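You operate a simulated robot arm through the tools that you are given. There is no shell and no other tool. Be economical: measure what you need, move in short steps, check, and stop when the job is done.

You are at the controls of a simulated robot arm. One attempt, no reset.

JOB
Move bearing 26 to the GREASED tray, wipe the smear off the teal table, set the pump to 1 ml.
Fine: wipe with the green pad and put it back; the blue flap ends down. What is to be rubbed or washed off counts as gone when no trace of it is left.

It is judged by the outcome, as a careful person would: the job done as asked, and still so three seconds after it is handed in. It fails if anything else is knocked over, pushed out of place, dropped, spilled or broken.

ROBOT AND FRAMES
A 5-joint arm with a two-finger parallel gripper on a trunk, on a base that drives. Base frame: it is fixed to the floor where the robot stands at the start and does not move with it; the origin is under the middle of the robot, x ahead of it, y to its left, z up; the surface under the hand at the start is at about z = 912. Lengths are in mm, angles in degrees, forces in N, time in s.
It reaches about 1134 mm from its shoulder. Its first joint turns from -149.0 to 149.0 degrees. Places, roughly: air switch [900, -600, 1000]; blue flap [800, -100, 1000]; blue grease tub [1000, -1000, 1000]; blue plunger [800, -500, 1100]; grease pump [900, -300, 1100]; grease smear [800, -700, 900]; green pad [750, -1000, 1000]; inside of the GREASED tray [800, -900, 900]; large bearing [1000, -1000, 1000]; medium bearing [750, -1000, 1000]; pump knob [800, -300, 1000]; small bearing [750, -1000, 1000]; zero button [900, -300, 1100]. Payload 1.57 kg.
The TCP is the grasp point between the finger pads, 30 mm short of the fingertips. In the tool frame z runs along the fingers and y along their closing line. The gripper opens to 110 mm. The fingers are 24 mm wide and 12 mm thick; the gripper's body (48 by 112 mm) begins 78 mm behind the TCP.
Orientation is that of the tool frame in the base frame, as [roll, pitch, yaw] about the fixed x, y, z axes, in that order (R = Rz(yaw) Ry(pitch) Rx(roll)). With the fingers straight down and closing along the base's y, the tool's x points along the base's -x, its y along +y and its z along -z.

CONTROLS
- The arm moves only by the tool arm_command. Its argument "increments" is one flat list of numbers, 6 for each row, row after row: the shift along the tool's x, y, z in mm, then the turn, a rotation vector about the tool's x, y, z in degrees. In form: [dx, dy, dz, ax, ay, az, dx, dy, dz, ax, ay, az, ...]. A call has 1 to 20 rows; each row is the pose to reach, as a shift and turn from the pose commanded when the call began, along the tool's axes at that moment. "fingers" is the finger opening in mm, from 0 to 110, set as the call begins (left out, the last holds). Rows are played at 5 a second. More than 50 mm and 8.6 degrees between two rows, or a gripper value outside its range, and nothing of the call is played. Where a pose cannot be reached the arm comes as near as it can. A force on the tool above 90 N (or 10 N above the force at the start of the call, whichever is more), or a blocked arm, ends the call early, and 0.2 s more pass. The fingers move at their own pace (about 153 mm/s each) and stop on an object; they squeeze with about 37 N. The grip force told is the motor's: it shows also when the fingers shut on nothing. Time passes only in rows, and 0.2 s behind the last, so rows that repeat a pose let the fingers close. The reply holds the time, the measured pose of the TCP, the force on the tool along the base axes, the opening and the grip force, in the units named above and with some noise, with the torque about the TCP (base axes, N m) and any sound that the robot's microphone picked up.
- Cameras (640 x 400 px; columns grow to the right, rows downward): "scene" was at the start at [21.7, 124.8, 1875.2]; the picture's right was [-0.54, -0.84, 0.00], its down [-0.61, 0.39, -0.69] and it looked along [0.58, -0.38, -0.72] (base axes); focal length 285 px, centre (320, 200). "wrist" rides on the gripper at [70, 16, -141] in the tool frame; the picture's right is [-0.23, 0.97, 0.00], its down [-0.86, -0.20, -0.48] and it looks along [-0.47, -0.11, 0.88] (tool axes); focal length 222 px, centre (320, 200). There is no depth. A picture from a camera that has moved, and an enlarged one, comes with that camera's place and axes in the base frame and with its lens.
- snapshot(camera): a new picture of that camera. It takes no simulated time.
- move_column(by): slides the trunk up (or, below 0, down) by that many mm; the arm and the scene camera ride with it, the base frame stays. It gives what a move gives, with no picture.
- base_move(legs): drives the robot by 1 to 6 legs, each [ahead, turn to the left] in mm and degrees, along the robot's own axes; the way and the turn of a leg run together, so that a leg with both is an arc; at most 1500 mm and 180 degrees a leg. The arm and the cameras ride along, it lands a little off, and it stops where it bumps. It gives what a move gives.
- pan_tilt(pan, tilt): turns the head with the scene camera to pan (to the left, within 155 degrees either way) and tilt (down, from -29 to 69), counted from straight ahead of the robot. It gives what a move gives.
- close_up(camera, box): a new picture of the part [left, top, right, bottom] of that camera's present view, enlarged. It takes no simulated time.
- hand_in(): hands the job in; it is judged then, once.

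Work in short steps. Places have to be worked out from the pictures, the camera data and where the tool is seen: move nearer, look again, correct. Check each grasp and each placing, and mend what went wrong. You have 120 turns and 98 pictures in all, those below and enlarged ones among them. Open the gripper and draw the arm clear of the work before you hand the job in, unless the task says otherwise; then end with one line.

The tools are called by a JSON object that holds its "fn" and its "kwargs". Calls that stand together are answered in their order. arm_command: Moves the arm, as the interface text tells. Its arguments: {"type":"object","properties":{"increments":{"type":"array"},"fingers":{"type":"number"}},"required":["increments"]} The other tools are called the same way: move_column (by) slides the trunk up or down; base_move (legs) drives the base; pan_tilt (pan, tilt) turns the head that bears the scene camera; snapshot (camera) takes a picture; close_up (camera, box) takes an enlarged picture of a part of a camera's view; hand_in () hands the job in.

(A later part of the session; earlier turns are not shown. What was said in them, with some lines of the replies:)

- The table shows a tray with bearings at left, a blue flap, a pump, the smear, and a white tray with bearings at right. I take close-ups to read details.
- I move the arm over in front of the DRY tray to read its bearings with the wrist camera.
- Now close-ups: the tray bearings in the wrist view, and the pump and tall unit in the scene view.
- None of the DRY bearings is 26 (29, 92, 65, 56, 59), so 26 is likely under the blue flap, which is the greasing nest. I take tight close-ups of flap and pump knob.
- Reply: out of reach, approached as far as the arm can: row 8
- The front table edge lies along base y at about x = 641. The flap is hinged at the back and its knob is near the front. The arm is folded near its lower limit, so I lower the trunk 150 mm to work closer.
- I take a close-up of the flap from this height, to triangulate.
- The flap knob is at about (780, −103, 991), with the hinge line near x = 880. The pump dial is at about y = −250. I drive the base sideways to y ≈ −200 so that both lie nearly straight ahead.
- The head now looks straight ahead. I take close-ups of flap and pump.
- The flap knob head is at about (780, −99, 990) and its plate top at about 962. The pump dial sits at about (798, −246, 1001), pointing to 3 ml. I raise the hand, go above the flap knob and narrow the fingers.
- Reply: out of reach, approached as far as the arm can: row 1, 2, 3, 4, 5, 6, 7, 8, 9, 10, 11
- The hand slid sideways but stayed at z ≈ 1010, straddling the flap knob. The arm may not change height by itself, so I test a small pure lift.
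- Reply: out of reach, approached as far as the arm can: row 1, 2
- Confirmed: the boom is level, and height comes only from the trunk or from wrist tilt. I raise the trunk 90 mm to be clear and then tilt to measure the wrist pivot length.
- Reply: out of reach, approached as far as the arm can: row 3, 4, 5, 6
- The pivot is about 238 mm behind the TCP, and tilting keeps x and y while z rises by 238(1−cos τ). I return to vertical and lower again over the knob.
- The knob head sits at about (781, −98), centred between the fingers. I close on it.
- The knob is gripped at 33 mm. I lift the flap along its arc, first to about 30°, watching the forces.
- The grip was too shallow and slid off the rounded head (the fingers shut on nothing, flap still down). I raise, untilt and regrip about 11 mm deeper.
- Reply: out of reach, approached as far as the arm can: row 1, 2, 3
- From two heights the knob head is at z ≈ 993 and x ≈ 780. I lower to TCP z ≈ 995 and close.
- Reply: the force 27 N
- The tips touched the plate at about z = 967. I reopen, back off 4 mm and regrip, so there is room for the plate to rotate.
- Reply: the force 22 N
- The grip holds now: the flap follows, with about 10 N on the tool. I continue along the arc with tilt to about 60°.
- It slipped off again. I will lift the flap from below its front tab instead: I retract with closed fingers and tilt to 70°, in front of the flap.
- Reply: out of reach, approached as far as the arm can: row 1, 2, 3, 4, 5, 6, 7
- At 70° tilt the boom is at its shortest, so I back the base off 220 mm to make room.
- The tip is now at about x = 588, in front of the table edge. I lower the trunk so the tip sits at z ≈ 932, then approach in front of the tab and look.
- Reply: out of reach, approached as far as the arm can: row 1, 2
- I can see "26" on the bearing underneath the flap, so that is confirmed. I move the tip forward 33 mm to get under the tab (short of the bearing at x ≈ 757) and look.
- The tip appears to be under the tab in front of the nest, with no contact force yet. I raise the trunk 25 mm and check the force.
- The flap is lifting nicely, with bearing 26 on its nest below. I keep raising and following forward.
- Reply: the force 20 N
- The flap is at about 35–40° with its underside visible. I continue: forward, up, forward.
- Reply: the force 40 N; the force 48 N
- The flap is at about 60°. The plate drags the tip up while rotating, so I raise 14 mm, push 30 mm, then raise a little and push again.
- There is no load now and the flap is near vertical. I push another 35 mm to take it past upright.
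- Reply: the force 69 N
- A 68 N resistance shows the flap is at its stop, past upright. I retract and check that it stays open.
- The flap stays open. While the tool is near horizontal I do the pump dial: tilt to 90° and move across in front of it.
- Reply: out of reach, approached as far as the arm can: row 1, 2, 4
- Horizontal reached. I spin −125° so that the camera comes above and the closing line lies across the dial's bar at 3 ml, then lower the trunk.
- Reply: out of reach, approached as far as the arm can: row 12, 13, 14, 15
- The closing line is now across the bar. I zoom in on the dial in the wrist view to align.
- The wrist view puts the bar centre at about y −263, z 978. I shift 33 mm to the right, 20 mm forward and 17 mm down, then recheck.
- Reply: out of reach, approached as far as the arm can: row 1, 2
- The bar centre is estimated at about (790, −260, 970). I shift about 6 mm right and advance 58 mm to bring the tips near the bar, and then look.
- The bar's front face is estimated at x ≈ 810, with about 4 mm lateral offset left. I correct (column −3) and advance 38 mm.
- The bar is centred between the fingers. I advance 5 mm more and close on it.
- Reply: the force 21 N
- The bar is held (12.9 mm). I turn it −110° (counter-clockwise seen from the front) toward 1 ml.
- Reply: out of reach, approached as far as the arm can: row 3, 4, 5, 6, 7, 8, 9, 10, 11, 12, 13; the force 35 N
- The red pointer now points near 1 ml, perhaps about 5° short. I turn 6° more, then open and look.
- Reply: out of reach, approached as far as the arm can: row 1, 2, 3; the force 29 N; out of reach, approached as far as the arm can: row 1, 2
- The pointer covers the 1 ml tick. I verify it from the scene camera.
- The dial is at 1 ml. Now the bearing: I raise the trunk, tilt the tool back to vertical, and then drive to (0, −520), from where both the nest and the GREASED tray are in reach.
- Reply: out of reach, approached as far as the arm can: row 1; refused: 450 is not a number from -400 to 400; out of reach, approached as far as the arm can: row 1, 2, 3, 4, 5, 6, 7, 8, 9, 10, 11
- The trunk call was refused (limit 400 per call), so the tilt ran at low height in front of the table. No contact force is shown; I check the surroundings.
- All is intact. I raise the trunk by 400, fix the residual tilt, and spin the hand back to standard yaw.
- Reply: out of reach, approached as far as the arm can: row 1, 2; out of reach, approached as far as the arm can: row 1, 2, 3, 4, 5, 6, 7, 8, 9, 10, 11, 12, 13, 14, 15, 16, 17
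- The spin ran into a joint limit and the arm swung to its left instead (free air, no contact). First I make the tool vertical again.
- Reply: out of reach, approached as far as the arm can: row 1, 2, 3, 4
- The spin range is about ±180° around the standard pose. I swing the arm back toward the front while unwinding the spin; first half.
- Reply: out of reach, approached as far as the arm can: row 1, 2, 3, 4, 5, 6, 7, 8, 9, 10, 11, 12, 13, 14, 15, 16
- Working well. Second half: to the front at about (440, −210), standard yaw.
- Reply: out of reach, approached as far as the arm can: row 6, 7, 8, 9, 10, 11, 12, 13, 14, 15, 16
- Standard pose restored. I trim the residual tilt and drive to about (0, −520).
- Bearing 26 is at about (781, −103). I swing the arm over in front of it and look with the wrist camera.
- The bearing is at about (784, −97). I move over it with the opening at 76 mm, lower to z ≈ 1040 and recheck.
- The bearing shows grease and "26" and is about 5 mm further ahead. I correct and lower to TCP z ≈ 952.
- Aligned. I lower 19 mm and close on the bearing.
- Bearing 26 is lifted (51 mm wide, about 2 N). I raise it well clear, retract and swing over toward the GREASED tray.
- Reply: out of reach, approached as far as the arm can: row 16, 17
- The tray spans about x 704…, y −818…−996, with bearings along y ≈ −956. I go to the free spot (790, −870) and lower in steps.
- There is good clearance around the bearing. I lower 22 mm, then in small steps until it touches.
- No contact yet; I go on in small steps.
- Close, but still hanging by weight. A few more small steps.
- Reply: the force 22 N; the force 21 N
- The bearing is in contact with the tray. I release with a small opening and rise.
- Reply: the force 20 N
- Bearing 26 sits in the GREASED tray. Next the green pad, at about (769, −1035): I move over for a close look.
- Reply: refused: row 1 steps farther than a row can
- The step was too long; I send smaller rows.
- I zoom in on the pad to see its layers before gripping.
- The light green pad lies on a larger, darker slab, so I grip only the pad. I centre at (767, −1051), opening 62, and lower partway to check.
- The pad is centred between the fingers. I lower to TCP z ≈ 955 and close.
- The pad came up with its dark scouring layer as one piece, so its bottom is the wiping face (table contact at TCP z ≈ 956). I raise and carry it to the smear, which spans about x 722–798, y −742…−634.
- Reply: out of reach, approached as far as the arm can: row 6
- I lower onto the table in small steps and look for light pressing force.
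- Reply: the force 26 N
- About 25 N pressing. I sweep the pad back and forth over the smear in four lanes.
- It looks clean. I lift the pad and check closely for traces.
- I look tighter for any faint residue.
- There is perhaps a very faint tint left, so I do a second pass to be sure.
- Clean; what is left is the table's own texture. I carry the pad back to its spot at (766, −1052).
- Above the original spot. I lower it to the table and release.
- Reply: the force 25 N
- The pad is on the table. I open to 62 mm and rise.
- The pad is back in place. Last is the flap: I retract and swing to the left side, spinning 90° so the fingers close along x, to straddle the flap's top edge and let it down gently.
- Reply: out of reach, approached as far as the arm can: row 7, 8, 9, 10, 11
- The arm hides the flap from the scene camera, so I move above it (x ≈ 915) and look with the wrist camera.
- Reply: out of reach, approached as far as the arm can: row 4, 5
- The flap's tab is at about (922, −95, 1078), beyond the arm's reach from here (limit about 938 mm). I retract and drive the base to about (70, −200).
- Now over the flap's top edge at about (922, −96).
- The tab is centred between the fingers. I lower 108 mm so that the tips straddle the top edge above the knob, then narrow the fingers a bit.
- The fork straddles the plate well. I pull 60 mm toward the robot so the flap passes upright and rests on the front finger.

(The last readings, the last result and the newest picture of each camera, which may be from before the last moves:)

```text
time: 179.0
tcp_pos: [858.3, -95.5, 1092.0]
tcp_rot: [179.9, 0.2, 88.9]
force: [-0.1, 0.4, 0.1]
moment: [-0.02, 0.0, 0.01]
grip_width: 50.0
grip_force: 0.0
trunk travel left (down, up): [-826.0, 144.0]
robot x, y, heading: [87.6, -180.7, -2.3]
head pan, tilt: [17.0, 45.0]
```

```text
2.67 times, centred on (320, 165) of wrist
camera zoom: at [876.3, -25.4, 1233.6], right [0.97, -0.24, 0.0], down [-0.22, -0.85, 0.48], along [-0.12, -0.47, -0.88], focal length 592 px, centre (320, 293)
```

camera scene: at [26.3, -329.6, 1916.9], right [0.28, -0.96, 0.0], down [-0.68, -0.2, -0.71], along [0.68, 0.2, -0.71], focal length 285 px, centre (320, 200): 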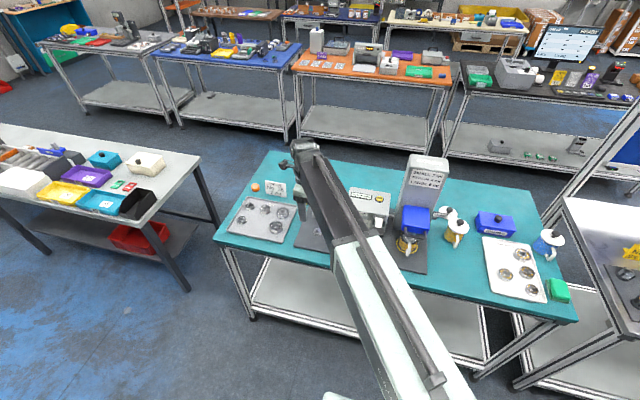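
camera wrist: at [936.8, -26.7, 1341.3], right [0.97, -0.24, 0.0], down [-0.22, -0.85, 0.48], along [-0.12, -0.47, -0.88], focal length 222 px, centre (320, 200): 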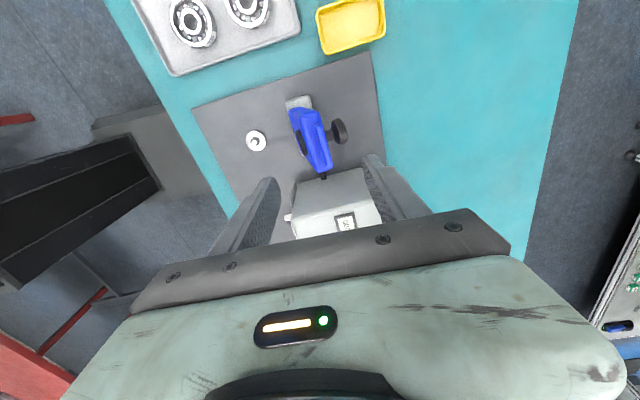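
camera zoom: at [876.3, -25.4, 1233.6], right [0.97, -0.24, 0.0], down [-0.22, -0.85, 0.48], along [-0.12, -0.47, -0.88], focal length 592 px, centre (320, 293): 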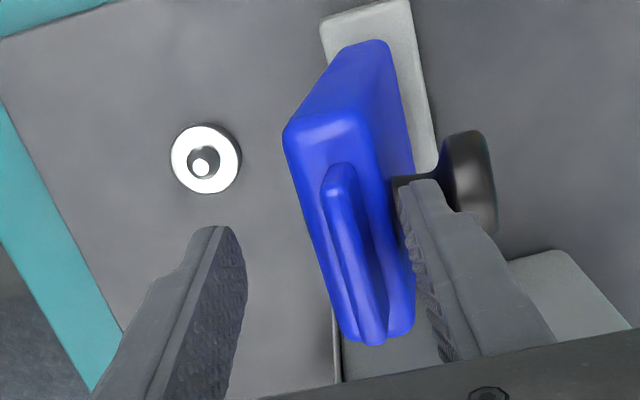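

The flap is being drawn over by the back finger. I pull 25 mm more.

{"fn": "arm_command", "kwargs": {"increments": [0, -13, 0, 0, 0, 0, 0, -25, 0, 0, 0, 0, 0, -25, 0, 0, 0, 0]}}

{"fn": "close_up", "kwargs": {"camera": "wrist", "box": [210, 90, 430, 240]}}

```text
time: 179.8
tcp_pos: [832.1, -95.0, 1092.1]
tcp_rot: [180.0, 0.2, 89.0]
force: [0.3, -0.1, 1.1]
moment: [0.0, -0.05, 0.02]
grip_width: 49.5
grip_force: 0.0
trunk travel left (down, up): [-826.0, 144.0]
robot x, y, heading: [88.3, -180.4, -2.4]
head pan, tilt: [17.0, 45.0]
```

```text
2.67 times, centred on (320, 165) of wrist
camera zoom: at [850.5, -25.2, 1233.8], right [0.97, -0.24, 0.0], down [-0.22, -0.85, 0.48], along [-0.12, -0.47, -0.88], focal length 592 px, centre (320, 293)
```

zoom: 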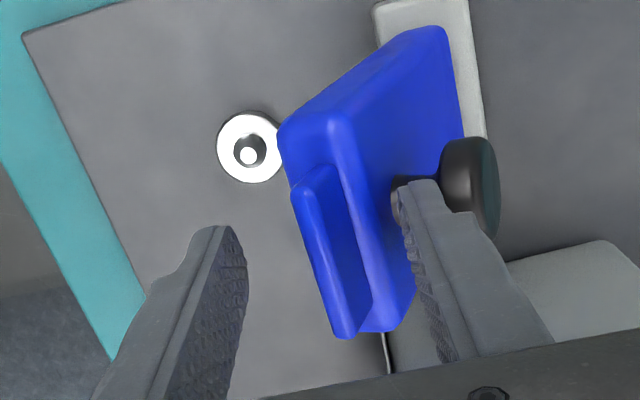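

The flap seems to stay with the back finger. I push 30 mm further and check.

{"fn": "arm_command", "kwargs": {"increments": [0, -10, 0, 0, 0, 0, 0, -20, 0, 0, 0, 0, 0, -30, 0, 0, 0, 0, 0, -30, 0, 0, 0, 0]}}

{"fn": "close_up", "kwargs": {"camera": "wrist", "box": [210, 90, 430, 240]}}

```text
time: 180.8
tcp_pos: [801.6, -94.8, 1092.2]
tcp_rot: [179.9, 0.1, 88.9]
force: [-0.8, 0.0, 0.1]
moment: [0.0, 0.05, 0.0]
grip_width: 48.8
grip_force: 0.1
trunk travel left (down, up): [-826.0, 144.0]
robot x, y, heading: [83.1, -179.4, -2.4]
head pan, tilt: [17.0, 45.0]
```

```text
2.67 times, centred on (320, 165) of wrist
camera zoom: at [820.6, -24.4, 1233.8], right [0.97, -0.25, 0.0], down [-0.22, -0.85, 0.48], along [-0.12, -0.47, -0.88], focal length 592 px, centre (320, 293)
```

zoom: 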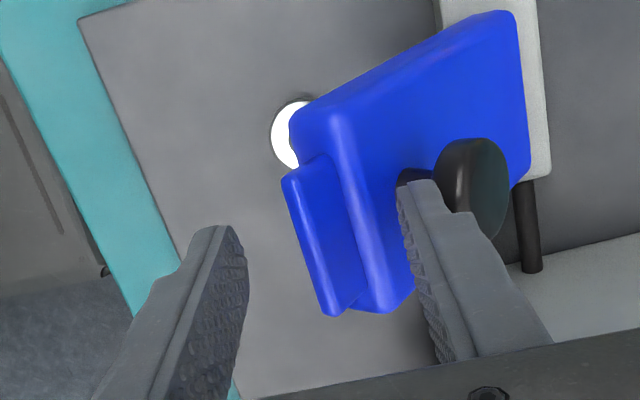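

It is at about 50° and the hinge seems to hold by friction. I continue pushing with alternating forward and down steps.

{"fn": "move_column", "kwargs": {"by": -15}}

{"fn": "arm_command", "kwargs": {"increments": [0, -12, 0, 0, 0, 0, 0, -25, 0, 0, 0, 0, 0, -25, 0, 0, 0, 0]}}

{"fn": "close_up", "kwargs": {"camera": "wrist", "box": [210, 90, 430, 240]}}

```text
time: 181.4
tcp_pos: [799.7, -95.4, 1078.6]
tcp_rot: [179.8, 0.2, 89.0]
force: [-8.2, 0.7, 15.5]
moment: [-0.05, -0.27, -0.02]
grip_width: 42.6
grip_force: 0.0
trunk travel left (down, up): [-811.0, 159.0]
robot x, y, heading: [87.5, -180.2, -1.9]
head pan, tilt: [17.0, 45.0]
```

```text
time: 182.2
tcp_pos: [775.9, -93.0, 1076.8]
tcp_rot: [179.8, 0.2, 88.9]
force: [-1.9, -1.3, -0.2]
moment: [0.0, 0.01, -0.01]
grip_width: 48.6
grip_force: 0.1
trunk travel left (down, up): [-811.0, 159.0]
robot x, y, heading: [87.8, -182.9, -2.6]
head pan, tilt: [17.0, 45.0]
```

```text
2.67 times, centred on (320, 165) of wrist
camera zoom: at [794.5, -23.5, 1218.8], right [0.97, -0.25, 0.0], down [-0.22, -0.85, 0.48], along [-0.12, -0.47, -0.88], focal length 592 px, centre (320, 293)
```

zoom: 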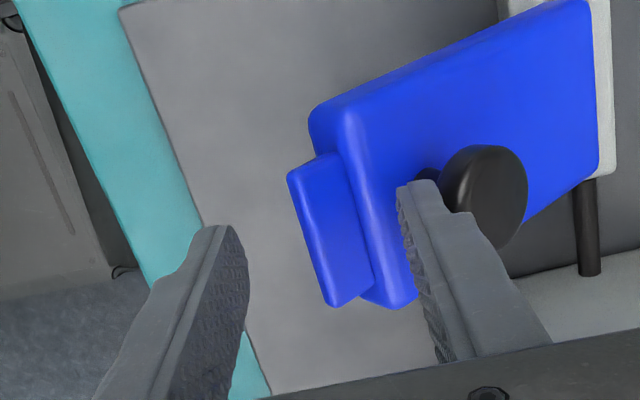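

The flap is at about 35°. I lift off, close the fingers, and will press down beside the knob near the front edge.

{"fn": "move_column", "kwargs": {"by": 60}}

{"fn": "arm_command", "kwargs": {"increments": [12, 4, 0, 0, 0, 0, 24, 9, 0, 0, 0, 0, 24, 9, 0, 0, 0, 0, 24, 9, 0, 0, 0, 0], "fingers": 0}}

{"fn": "move_column", "kwargs": {"by": -75}}

{"fn": "close_up", "kwargs": {"camera": "wrist", "box": [210, 90, 430, 240]}}

```text
time: 183.2
tcp_pos: [775.9, -93.3, 1136.7]
tcp_rot: [179.9, 0.3, 89.0]
force: [-0.4, 0.6, 0.4]
moment: [-0.01, 0.02, -0.02]
grip_width: 50.1
grip_force: 0.1
trunk travel left (down, up): [-871.0, 99.0]
robot x, y, heading: [86.2, -184.0, -2.1]
head pan, tilt: [17.0, 45.0]
```

```text
time: 184.2
tcp_pos: [785.2, -69.8, 1138.2]
tcp_rot: [179.8, 0.2, 88.9]
force: [-0.4, -0.4, 0.6]
moment: [-0.01, -0.01, -0.02]
grip_width: 0.1
grip_force: 21.1
trunk travel left (down, up): [-871.0, 99.0]
robot x, y, heading: [87.0, -184.7, -2.2]
head pan, tilt: [17.0, 45.0]
```

```text
time: 185.3
tcp_pos: [785.8, -70.3, 1062.4]
tcp_rot: [179.9, 0.3, 88.9]
force: [0.4, 0.5, 0.5]
moment: [0.03, 0.0, -0.03]
grip_width: 0.0
grip_force: 21.3
trunk travel left (down, up): [-796.0, 174.0]
robot x, y, heading: [92.3, -184.6, -2.3]
head pan, tilt: [17.0, 45.0]
```

```text
2.67 times, centred on (320, 165) of wrist
camera zoom: at [803.9, 0.0, 1203.7], right [0.97, -0.24, 0.0], down [-0.22, -0.85, 0.48], along [-0.12, -0.47, -0.88], focal length 592 px, centre (320, 293)
```

zoom: 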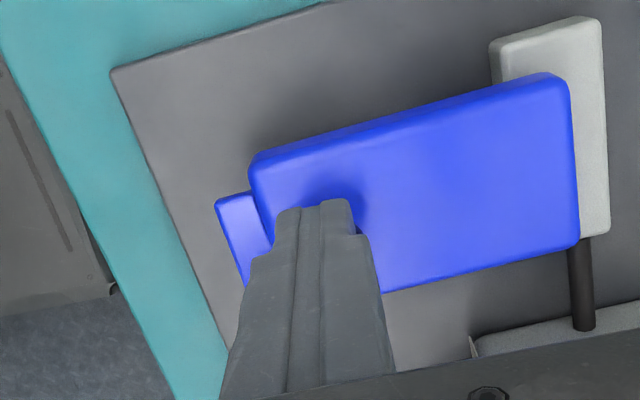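

The flap seems to have come down already on its own. I lower further to press lightly and confirm.

{"fn": "move_column", "kwargs": {"by": -50}}

{"fn": "move_column", "kwargs": {"by": -14}}

```text
time: 186.3
tcp_pos: [785.4, -70.8, 1012.2]
tcp_rot: [179.9, 0.2, 88.9]
force: [-0.6, -0.1, -0.4]
moment: [-0.01, 0.01, 0.05]
grip_width: 0.0
grip_force: 21.0
trunk travel left (down, up): [-746.0, 224.0]
robot x, y, heading: [90.0, -179.7, -2.2]
head pan, tilt: [17.0, 45.0]
```

```text
time: 186.9
tcp_pos: [785.5, -71.1, 998.4]
tcp_rot: [180.0, 0.2, 89.1]
force: [-0.6, 0.4, 0.4]
moment: [0.02, 0.02, -0.02]
grip_width: 0.0
grip_force: 21.1
trunk travel left (down, up): [-732.0, 238.0]
robot x, y, heading: [87.1, -182.5, -2.3]
head pan, tilt: [17.0, 45.0]
```

{"fn": "move_column", "kwargs": {"by": -5}}

{"fn": "move_column", "kwargs": {"by": 200}}

{"fn": "arm_command", "kwargs": {"increments": [0, -40, 0, 0, 0, 0, 0, -80, 0, 0, 0, 0, 40, -100, 0, 0, 0, 0, 85, -110, 0, 0, 0, 0, 130, -110, 0, 0, 0, 0, 175, -110, 0, 0, 0, 0, 220, -110, 0, 0, 0, 0, 265, -110, 0, 0, 0, 0], "fingers": 60}}

{"fn": "pan_tilt", "kwargs": {"pan": -8, "tilt": 45}}

{"fn": "snapshot", "kwargs": {"camera": "scene"}}

```text
time: 187.4
tcp_pos: [786.0, -69.6, 996.7]
tcp_rot: [179.4, 0.1, 88.9]
force: [21.9, 4.8, 64.2]
moment: [0.44, -0.58, 0.0]
grip_width: 0.0
grip_force: 21.2
trunk travel left (down, up): [-727.0, 243.0]
robot x, y, heading: [89.3, -182.3, -2.2]
head pan, tilt: [17.0, 45.0]
```

```text
time: 189.6
tcp_pos: [786.1, -69.9, 1194.3]
tcp_rot: [180.0, 0.2, 89.0]
force: [0.1, 0.2, 0.1]
moment: [0.0, 0.02, -0.01]
grip_width: 0.0
grip_force: 21.3
trunk travel left (down, up): [-927.0, 43.0]
robot x, y, heading: [90.2, -182.3, -2.2]
head pan, tilt: [17.0, 45.0]
```

```text
time: 191.4
tcp_pos: [681.5, 196.8, 1194.3]
tcp_rot: [179.9, 0.3, 88.9]
force: [-0.3, 0.2, -0.2]
moment: [0.02, 0.0, 0.01]
grip_width: 59.8
grip_force: 0.1
trunk travel left (down, up): [-927.0, 43.0]
robot x, y, heading: [86.6, -182.6, -2.5]
head pan, tilt: [17.0, 45.0]
```

```text
time: 192.3
tcp_pos: [681.4, 194.0, 1193.8]
tcp_rot: [179.9, 0.2, 88.8]
force: [0.2, -0.2, -0.1]
moment: [-0.02, -0.01, 0.05]
grip_width: 60.4
grip_force: 0.0
trunk travel left (down, up): [-927.0, 43.0]
robot x, y, heading: [82.8, -182.7, -2.2]
head pan, tilt: [-8.0, 45.0]
```

```text
6 pictures are left
camera scene: at [128.4, -24.4, 1910.0], right [-0.18, -0.98, 0.0], down [-0.7, 0.13, -0.71], along [0.7, -0.13, -0.71], focal length 285 px, centre (320, 200)
```

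scene: 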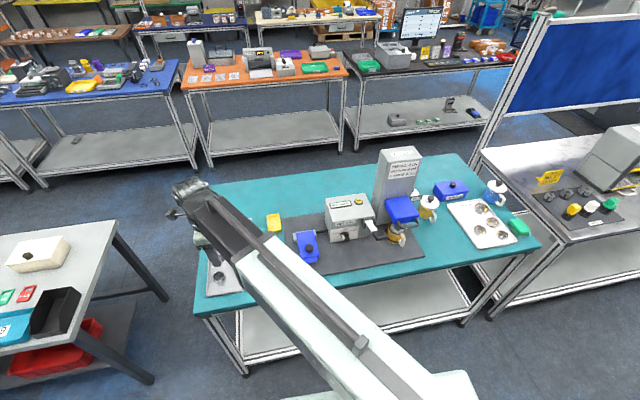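

The flap pressed firm at its closed height. I make final close-up checks of flap and dial, and of the smear area, tray and pad.

{"fn": "close_up", "kwargs": {"camera": "scene", "box": [280, 185, 390, 270]}}

{"fn": "close_up", "kwargs": {"camera": "scene", "box": [400, 180, 540, 270]}}

```text
4.71 times, centred on (335, 228) of scene
camera zoom: at [128.4, -24.4, 1910.0], right [-0.18, -0.98, 0.0], down [-0.7, 0.13, -0.71], along [0.7, -0.13, -0.71], focal length 1341 px, centre (249, 71)
```

zoom: 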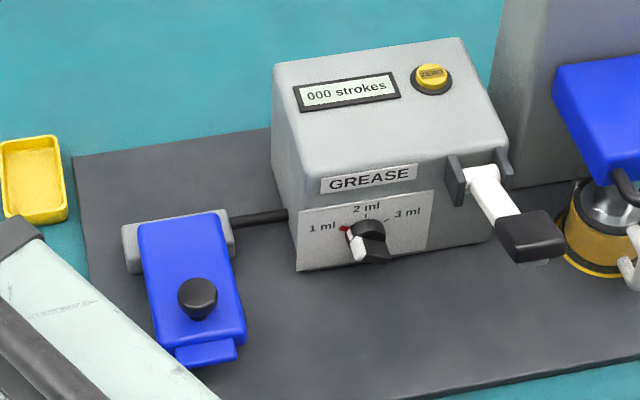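

```text
4.44 times, centred on (470, 225) of scene
camera zoom: at [128.4, -24.4, 1910.0], right [-0.18, -0.98, 0.0], down [-0.7, 0.13, -0.71], along [0.7, -0.13, -0.71], focal length 1266 px, centre (-347, 89)
```

zoom: 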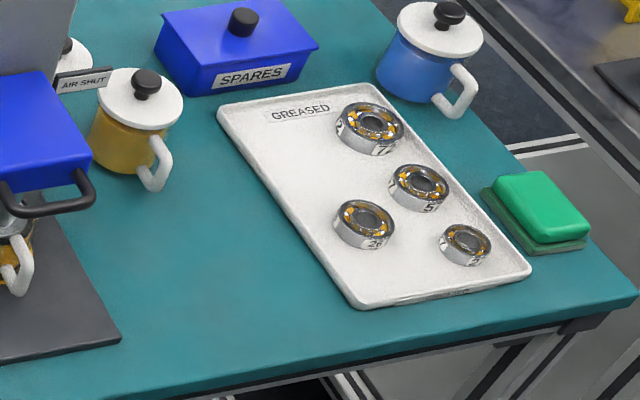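

Everything is in order: the dial is at 1 ml, the flap is down, the table is clean, bearing 26 is in the tray and the pad is back. I back off clear of the table.

{"fn": "base_move", "kwargs": {"legs": [[-200, 0]]}}

{"fn": "hand_in", "kwargs": {}}

```text
time: 193.9
tcp_pos: [483.4, 203.9, 1194.1]
tcp_rot: [179.8, 0.1, 88.9]
force: [-0.5, 0.1, 0.7]
moment: [-0.03, -0.02, 0.01]
grip_width: 60.1
grip_force: 0.1
trunk travel left (down, up): [-927.0, 43.0]
robot x, y, heading: [-110.4, -171.3, -2.4]
head pan, tilt: [-8.0, 45.0]
```

```text
The job is handed in.
```

Job handed in: bearing 26 is in the GREASED tray, the smear is wiped off with the green pad, which is back in its place, the pump is at 1 ml, and the blue flap is down.
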